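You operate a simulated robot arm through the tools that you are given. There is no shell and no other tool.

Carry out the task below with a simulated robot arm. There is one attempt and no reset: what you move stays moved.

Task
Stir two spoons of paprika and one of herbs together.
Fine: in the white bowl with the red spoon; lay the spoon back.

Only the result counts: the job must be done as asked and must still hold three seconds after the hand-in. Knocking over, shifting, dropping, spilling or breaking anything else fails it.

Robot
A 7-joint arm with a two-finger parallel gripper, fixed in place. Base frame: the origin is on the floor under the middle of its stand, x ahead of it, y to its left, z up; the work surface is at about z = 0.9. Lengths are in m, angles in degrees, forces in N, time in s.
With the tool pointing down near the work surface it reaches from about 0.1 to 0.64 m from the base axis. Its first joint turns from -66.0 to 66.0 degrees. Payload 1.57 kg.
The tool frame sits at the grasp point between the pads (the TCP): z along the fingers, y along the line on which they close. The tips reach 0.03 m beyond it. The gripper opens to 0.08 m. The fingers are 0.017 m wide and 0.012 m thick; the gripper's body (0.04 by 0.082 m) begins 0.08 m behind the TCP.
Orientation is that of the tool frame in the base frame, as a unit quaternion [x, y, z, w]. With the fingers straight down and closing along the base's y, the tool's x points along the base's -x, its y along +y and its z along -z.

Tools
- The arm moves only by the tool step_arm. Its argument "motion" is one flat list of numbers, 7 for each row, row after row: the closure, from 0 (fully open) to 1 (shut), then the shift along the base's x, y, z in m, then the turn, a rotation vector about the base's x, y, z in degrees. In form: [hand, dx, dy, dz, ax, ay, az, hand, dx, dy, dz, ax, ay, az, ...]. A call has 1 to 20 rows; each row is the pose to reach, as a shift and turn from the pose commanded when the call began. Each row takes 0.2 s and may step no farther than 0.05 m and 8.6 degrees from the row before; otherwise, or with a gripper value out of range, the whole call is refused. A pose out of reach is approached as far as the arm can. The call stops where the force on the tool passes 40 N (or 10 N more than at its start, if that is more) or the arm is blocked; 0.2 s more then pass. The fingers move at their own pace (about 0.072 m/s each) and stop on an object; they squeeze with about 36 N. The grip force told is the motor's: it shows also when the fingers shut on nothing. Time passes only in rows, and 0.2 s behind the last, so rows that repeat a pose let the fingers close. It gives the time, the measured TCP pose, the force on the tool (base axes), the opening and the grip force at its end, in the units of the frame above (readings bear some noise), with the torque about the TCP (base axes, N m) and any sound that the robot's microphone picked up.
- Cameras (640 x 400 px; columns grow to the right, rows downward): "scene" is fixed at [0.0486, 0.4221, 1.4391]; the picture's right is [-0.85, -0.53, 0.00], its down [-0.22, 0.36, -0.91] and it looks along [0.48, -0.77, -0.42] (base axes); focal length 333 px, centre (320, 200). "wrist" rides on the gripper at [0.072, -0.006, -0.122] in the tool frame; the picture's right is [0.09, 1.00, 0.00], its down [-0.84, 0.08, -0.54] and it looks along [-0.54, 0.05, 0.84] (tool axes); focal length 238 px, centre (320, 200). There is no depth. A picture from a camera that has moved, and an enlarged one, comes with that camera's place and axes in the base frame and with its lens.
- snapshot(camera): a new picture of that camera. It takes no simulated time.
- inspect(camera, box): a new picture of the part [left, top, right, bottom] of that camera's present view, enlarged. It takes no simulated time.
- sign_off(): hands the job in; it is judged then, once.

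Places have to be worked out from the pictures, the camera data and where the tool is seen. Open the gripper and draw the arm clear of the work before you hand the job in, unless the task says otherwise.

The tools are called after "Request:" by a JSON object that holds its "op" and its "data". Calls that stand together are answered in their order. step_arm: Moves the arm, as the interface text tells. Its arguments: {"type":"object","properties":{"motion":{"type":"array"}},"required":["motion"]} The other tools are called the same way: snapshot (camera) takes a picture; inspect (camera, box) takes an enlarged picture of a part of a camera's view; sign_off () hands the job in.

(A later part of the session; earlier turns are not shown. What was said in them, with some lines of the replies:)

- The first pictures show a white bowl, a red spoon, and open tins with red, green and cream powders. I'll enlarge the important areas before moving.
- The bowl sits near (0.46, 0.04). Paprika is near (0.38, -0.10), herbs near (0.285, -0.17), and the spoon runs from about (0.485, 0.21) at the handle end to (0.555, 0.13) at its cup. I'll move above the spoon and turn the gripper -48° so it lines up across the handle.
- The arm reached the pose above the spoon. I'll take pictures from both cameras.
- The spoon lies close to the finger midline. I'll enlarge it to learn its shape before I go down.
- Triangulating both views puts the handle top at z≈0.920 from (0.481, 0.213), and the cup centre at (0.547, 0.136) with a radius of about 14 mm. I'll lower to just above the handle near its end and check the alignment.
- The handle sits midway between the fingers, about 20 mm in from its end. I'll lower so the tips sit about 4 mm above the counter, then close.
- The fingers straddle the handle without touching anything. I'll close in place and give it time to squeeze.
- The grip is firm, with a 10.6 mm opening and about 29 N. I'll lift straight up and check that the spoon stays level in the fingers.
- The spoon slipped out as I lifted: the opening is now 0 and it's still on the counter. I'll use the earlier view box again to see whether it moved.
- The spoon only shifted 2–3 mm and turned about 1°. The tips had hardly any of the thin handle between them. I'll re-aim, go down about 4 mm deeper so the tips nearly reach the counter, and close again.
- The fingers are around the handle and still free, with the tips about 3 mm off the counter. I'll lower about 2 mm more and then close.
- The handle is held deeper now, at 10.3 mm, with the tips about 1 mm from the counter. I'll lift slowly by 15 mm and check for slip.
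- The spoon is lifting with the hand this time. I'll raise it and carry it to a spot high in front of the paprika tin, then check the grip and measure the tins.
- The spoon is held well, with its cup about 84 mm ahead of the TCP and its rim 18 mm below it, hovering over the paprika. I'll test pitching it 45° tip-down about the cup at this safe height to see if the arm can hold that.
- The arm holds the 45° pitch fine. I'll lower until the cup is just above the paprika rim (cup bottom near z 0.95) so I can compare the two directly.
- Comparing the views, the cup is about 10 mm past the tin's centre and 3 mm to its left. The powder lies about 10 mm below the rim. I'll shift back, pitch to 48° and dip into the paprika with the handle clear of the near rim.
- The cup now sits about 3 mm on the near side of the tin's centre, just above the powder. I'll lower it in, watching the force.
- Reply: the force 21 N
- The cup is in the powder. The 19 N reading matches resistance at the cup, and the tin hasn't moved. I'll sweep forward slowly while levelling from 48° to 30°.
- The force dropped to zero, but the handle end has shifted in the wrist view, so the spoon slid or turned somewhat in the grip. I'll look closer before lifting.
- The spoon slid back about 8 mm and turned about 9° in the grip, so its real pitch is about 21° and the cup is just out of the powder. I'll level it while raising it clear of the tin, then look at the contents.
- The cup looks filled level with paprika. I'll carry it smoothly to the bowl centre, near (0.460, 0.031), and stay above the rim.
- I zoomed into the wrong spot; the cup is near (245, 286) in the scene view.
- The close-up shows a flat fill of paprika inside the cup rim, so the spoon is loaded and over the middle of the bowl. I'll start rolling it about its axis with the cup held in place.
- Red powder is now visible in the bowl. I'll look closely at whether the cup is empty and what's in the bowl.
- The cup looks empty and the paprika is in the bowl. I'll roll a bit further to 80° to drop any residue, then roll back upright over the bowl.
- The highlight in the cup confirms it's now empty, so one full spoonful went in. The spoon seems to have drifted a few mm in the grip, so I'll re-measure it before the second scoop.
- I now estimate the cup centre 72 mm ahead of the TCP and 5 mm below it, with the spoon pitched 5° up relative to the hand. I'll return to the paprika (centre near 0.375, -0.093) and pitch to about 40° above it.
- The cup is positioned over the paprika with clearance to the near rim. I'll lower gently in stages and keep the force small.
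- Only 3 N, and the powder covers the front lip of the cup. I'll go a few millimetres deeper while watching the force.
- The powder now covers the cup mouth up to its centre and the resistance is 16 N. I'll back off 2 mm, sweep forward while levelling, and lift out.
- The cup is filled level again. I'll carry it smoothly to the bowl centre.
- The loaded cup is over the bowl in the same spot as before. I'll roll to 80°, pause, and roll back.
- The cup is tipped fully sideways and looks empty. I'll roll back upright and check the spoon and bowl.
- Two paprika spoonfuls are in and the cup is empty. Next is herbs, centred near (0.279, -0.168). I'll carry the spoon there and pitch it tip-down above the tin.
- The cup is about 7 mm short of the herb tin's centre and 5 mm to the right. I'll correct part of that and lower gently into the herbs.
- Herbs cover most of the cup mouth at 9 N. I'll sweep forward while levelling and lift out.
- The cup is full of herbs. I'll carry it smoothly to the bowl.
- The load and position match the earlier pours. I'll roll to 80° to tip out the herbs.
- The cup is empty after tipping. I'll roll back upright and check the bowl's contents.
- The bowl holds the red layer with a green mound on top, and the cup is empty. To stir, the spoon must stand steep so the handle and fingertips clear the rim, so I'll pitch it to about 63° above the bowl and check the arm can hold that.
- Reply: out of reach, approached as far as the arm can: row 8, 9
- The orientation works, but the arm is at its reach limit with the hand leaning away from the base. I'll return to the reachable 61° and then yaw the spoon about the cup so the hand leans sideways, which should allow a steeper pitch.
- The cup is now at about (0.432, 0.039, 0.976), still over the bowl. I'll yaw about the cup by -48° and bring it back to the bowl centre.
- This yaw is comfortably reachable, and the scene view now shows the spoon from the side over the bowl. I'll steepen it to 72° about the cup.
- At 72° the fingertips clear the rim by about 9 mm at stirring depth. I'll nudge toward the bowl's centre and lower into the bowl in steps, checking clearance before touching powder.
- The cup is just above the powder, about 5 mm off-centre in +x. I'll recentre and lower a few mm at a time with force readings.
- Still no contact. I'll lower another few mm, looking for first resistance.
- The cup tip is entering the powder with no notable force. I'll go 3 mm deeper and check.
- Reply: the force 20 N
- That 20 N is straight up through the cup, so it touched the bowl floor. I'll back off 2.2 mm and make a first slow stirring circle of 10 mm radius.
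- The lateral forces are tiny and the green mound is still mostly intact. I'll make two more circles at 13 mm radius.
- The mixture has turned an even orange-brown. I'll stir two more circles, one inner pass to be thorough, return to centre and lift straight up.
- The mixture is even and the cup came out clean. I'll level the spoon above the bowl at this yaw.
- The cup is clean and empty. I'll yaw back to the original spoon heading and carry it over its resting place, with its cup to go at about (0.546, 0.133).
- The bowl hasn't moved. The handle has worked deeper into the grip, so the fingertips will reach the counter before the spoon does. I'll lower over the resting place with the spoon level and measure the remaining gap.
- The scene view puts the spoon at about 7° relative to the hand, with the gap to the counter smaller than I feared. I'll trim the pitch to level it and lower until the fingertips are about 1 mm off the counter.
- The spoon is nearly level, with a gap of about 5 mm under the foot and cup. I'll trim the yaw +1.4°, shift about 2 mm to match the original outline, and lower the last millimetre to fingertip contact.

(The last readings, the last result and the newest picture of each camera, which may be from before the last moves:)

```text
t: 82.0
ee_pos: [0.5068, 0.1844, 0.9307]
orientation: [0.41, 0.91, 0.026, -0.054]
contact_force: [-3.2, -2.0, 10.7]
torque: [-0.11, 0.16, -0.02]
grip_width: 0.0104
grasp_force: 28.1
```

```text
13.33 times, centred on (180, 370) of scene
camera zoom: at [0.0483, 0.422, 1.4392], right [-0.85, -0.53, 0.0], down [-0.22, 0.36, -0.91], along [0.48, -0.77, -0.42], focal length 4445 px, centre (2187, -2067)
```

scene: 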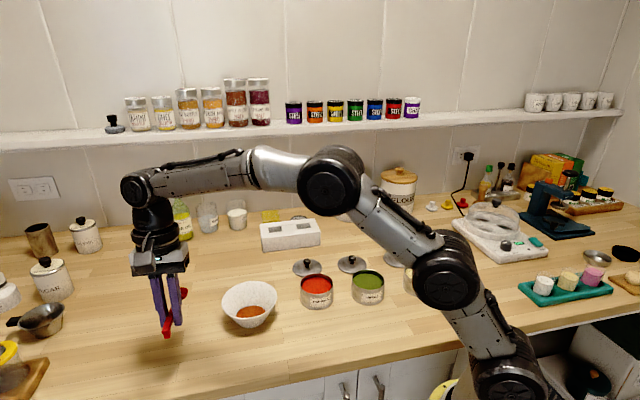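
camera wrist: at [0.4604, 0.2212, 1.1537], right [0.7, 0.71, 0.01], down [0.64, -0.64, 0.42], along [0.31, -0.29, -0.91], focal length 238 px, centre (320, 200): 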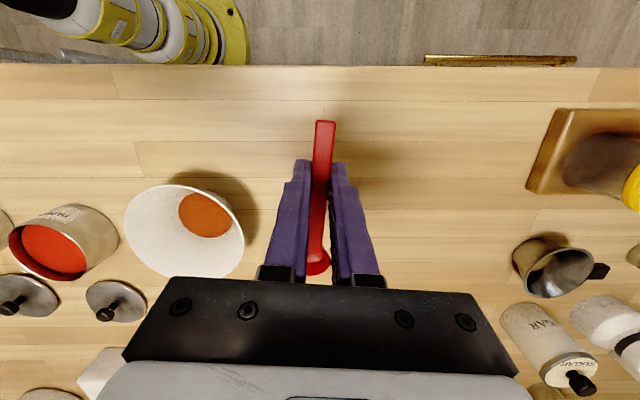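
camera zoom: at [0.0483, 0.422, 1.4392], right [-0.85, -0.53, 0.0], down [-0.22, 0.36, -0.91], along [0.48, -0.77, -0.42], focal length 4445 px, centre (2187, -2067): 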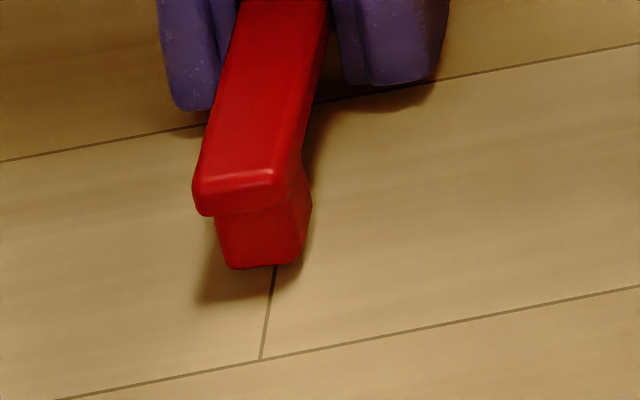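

The fingertips now rest lightly on the counter and the outline matches the original within about 2 mm. I'll ease off the pressure and open slowly so the spoon settles straight down between the fingers.

Request:
{"op": "step_arm", "data": {"motion": [1, 0, 0, 0.0008, 0, 0, 0, 0.865, 0, 0, 0.0008, 0, 0, 0, 0.855, 0, 0, 0.0008, 0, 0, 0, 0.845, 0, 0, 0.0008, 0, 0, 0, 0.83, 0, 0, 0.0008, 0, 0, 0, 0.8, 0, 0, 0.0008, 0, 0, 0]}}

Request:
{"op": "inspect", "data": {"camera": "scene", "box": [150, 310, 220, 385]}}

Request:
{"op": "inspect", "data": {"camera": "wrist", "box": [260, 100, 380, 290]}}

```text
t: 83.4
ee_pos: [0.5069, 0.1843, 0.9302]
orientation: [0.411, 0.91, 0.026, -0.054]
contact_force: [2.5, 3.7, 11.6]
torque: [0.02, -0.06, 0.04]
grip_width: 0.0122
grasp_force: 0.0
```

```text
5.33 times, centred on (185, 348) of scene
camera zoom: at [0.0484, 0.4221, 1.4391], right [-0.85, -0.53, 0.0], down [-0.22, 0.36, -0.91], along [0.48, -0.77, -0.42], focal length 1778 px, centre (1040, -587)
```

zoom: 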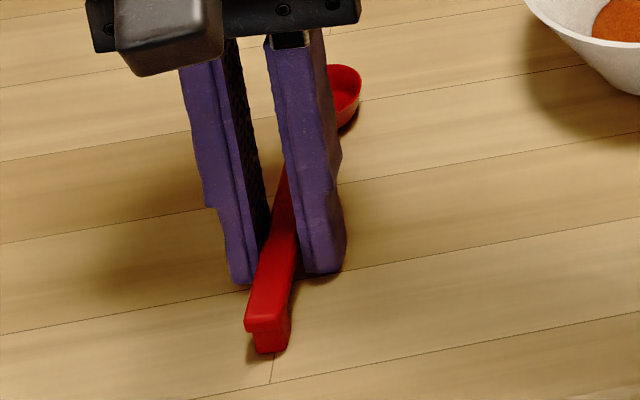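

```text
2.11 times, centred on (320, 195) of wrist
camera zoom: at [0.4629, 0.2222, 1.0615], right [0.69, 0.73, 0.01], down [0.65, -0.62, 0.44], along [0.33, -0.29, -0.9], focal length 502 px, centre (320, 210)
```

zoom: 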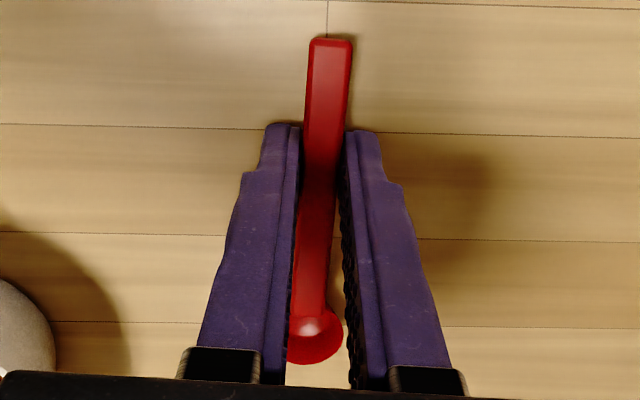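

The spoon has settled and the grip force is zero. I'll open further while easing up slightly so the fingers don't scrape the counter.

Request:
{"op": "step_arm", "data": {"motion": [0.75, 0, 0, 0.0008, 0, 0, 0, 0.7, 0, 0, 0.001, 0, 0, 0, 0.6, 0, 0, 0.0015, 0, 0, 0, 0.5, 0, 0, 0.002, 0, 0, 0, 0.5, 0, 0, 0.002, 0, 0, 0]}}

Request:
{"op": "inspect", "data": {"camera": "scene", "box": [150, 310, 220, 385]}}

Request:
{"op": "inspect", "data": {"camera": "wrist", "box": [240, 100, 400, 290]}}

```text
t: 84.6
ee_pos: [0.5045, 0.1833, 0.9303]
orientation: [0.411, 0.91, 0.025, -0.055]
contact_force: [-3.5, -4.3, 6.0]
torque: [-0.11, 0.03, -0.13]
grip_width: 0.0355
grasp_force: 0.1
```

```text
5.33 times, centred on (185, 348) of scene
camera zoom: at [0.0484, 0.422, 1.4392], right [-0.85, -0.53, 0.0], down [-0.22, 0.36, -0.91], along [0.48, -0.77, -0.42], focal length 1778 px, centre (1040, -587)
```

zoom: 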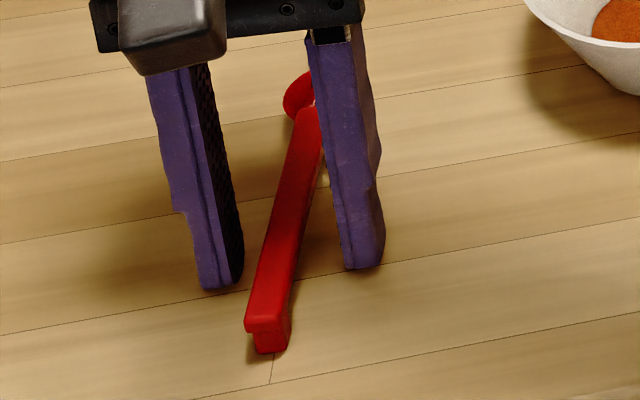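

```text
2.11 times, centred on (320, 195) of wrist
camera zoom: at [0.4622, 0.2215, 1.0616], right [0.69, 0.73, 0.01], down [0.65, -0.62, 0.44], along [0.32, -0.29, -0.9], focal length 502 px, centre (320, 210)
```

zoom: 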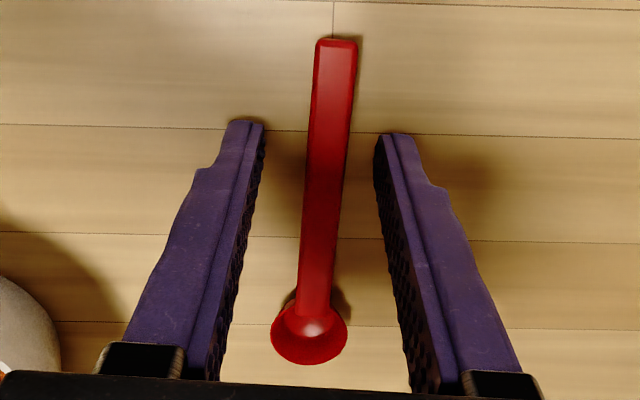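

The spoon lies free between the open fingers, almost exactly where it started. I'll open fully and lift straight up and away.

Request:
{"op": "step_arm", "data": {"motion": [0.45, 0, 0, 0.004, 0, 0, 0, 0.4, 0, 0, 0.015, 0, 0, 0, 0.2, 0, 0, 0.045, 0, 0, 0, 0, 0, 0, 0.09, 0, 0, 0, 0, 0, 0, 0.135, 0, 0, 0, 0, 0, 0, 0.18, 0, 0, 0]}}

Request:
{"op": "snapshot", "data": {"camera": "wrist"}}

Request:
{"op": "inspect", "data": {"camera": "scene", "box": [150, 310, 220, 385]}}

Request:
{"op": "snapshot", "data": {"camera": "scene"}}

```text
t: 86.0
ee_pos: [0.5048, 0.1847, 1.1115]
orientation: [0.41, 0.91, 0.025, -0.056]
contact_force: [-0.2, 1.0, -0.2]
torque: [0.0, 0.02, 0.02]
grip_width: 0.0801
grasp_force: 0.1
```

```text
taken
camera wrist: at [0.4624, 0.2221, 1.2424], right [0.69, 0.73, 0.01], down [0.65, -0.62, 0.44], along [0.32, -0.29, -0.9], focal length 238 px, centre (320, 200)
```

wrist: 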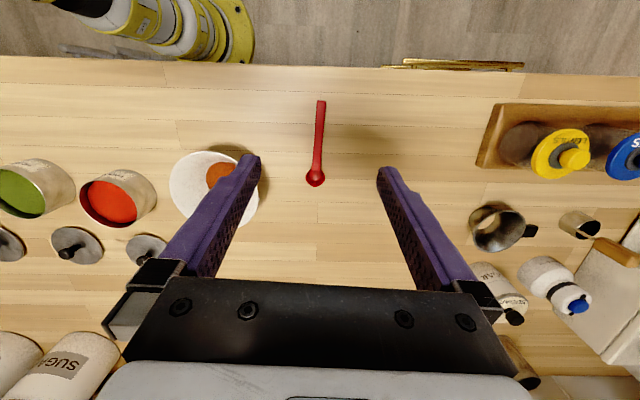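

```text
5.33 times, centred on (185, 348) of scene
camera zoom: at [0.0486, 0.4221, 1.4391], right [-0.85, -0.53, 0.0], down [-0.22, 0.36, -0.91], along [0.48, -0.77, -0.42], focal length 1778 px, centre (1040, -587)
```

zoom: 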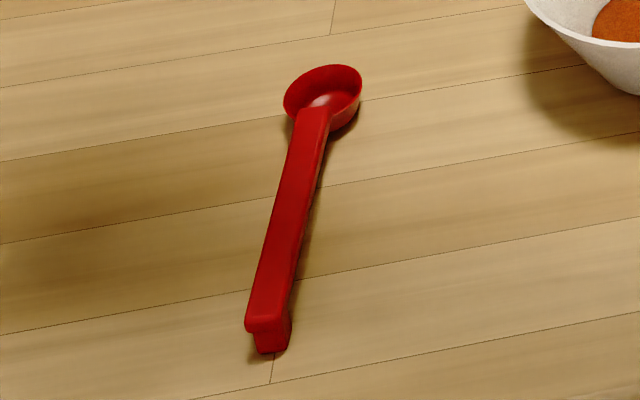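

```text
taken
```

scene: 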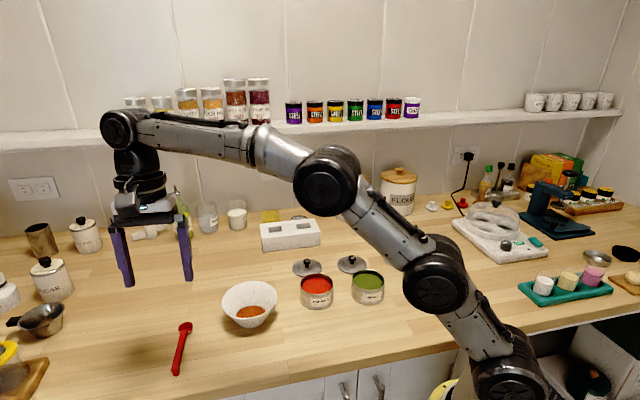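

The spoon is back within about 2 mm of its original place. I'll move the arm back toward its starting pose and inspect the bowl, tins and counter for spills or shifts.

Request:
{"op": "step_arm", "data": {"motion": [0, -0.02, -0.02, 0.02, 0, 0, 0, 0, -0.05, -0.045, 0.04, 0, 0, 0, 0, -0.08, -0.07, 0.06, 0, 0, 0, 0, -0.11, -0.095, 0.08, 0, 0, 0, 0, -0.14, -0.12, 0.1, 0, 0, 0, 0, -0.165, -0.14, 0.12, 0, 0, 0, 0, -0.185, -0.165, 0.14, 0, 0, 0, 0, -0.185, -0.165, 0.14, 0, 0, 0]}}

Request:
{"op": "inspect", "data": {"camera": "scene", "box": [280, 230, 450, 330]}}

Request:
{"op": "inspect", "data": {"camera": "scene", "box": [140, 260, 300, 390]}}

Request:
{"op": "inspect", "data": {"camera": "scene", "box": [210, 270, 290, 340]}}

Request:
{"op": "snapshot", "data": {"camera": "wrist"}}

```text
t: 87.8
ee_pos: [0.3219, 0.0164, 1.2521]
orientation: [0.411, 0.91, 0.026, -0.055]
contact_force: [-0.6, -0.4, 0.5]
torque: [0.01, -0.01, 0.04]
grip_width: 0.0802
grasp_force: 0.0
```

```text
3.76 times, centred on (365, 280) of scene
camera zoom: at [0.0485, 0.4221, 1.4391], right [-0.85, -0.53, 0.0], down [-0.22, 0.36, -0.91], along [0.48, -0.77, -0.42], focal length 1255 px, centre (151, -101)
```

zoom: 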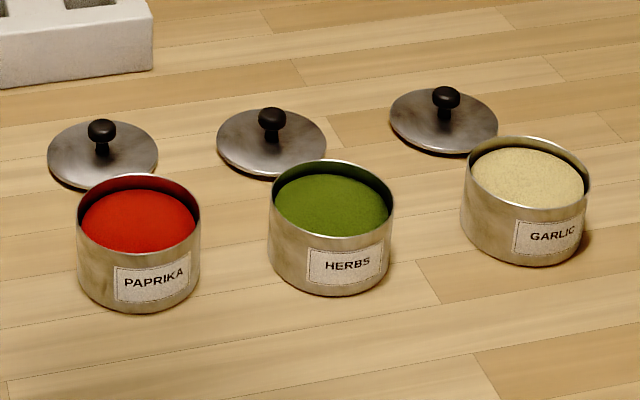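

```text
3.08 times, centred on (220, 325) of scene
camera zoom: at [0.0485, 0.4221, 1.4391], right [-0.85, -0.53, 0.0], down [-0.22, 0.36, -0.91], along [0.48, -0.77, -0.42], focal length 1026 px, centre (628, -185)
```

zoom: 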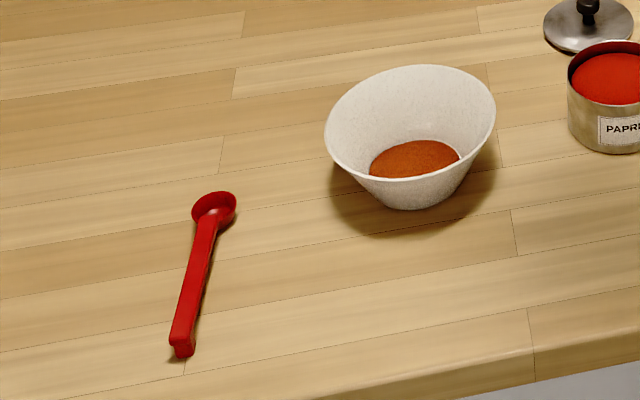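

```text
5.71 times, centred on (250, 305) of scene
camera zoom: at [0.0485, 0.4221, 1.4391], right [-0.85, -0.53, 0.0], down [-0.22, 0.36, -0.91], along [0.48, -0.77, -0.42], focal length 1905 px, centre (720, -400)
```

zoom: 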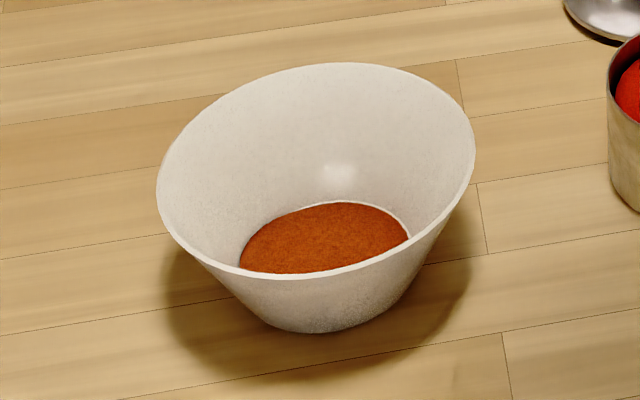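

```text
taken
camera wrist: at [0.2776, 0.0565, 1.3829], right [0.69, 0.73, 0.01], down [0.65, -0.62, 0.44], along [0.33, -0.29, -0.9], focal length 238 px, centre (320, 200)
```

wrist: 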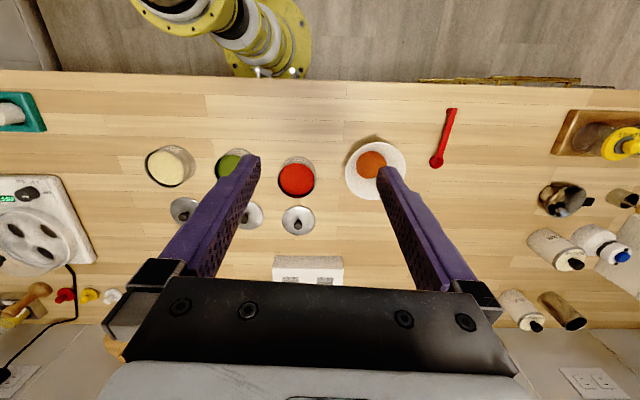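

The mixture is even, and the tins, lids and bowl match their original pixel positions. I can see no spills, the spoon is back in its place, and the gripper is open with the arm clear. I'm handing in.

Request:
{"op": "sign_off", "data": {}}

```text
The job is handed in.
```

I put two spoonfuls of paprika and one of herbs in the white bowl and stirred them with the red spoon to an even orange-brown. The spoon is back within about 2 mm of where it started.

- **Other items:** In the final pictures the bowl, tins and lids are where they were, and I can see no spills.
- **Spoon handling:** The spoon slipped out of the fingers on the first lift attempt, shifting 2–3 mm on the counter. When I laid it back, it dropped about 5 mm between the open fingers because the handle had slid deeper into the grip.
- **Arm:** The gripper is open and the arm is clear of the work. I've handed the job in; no result has come back yet.
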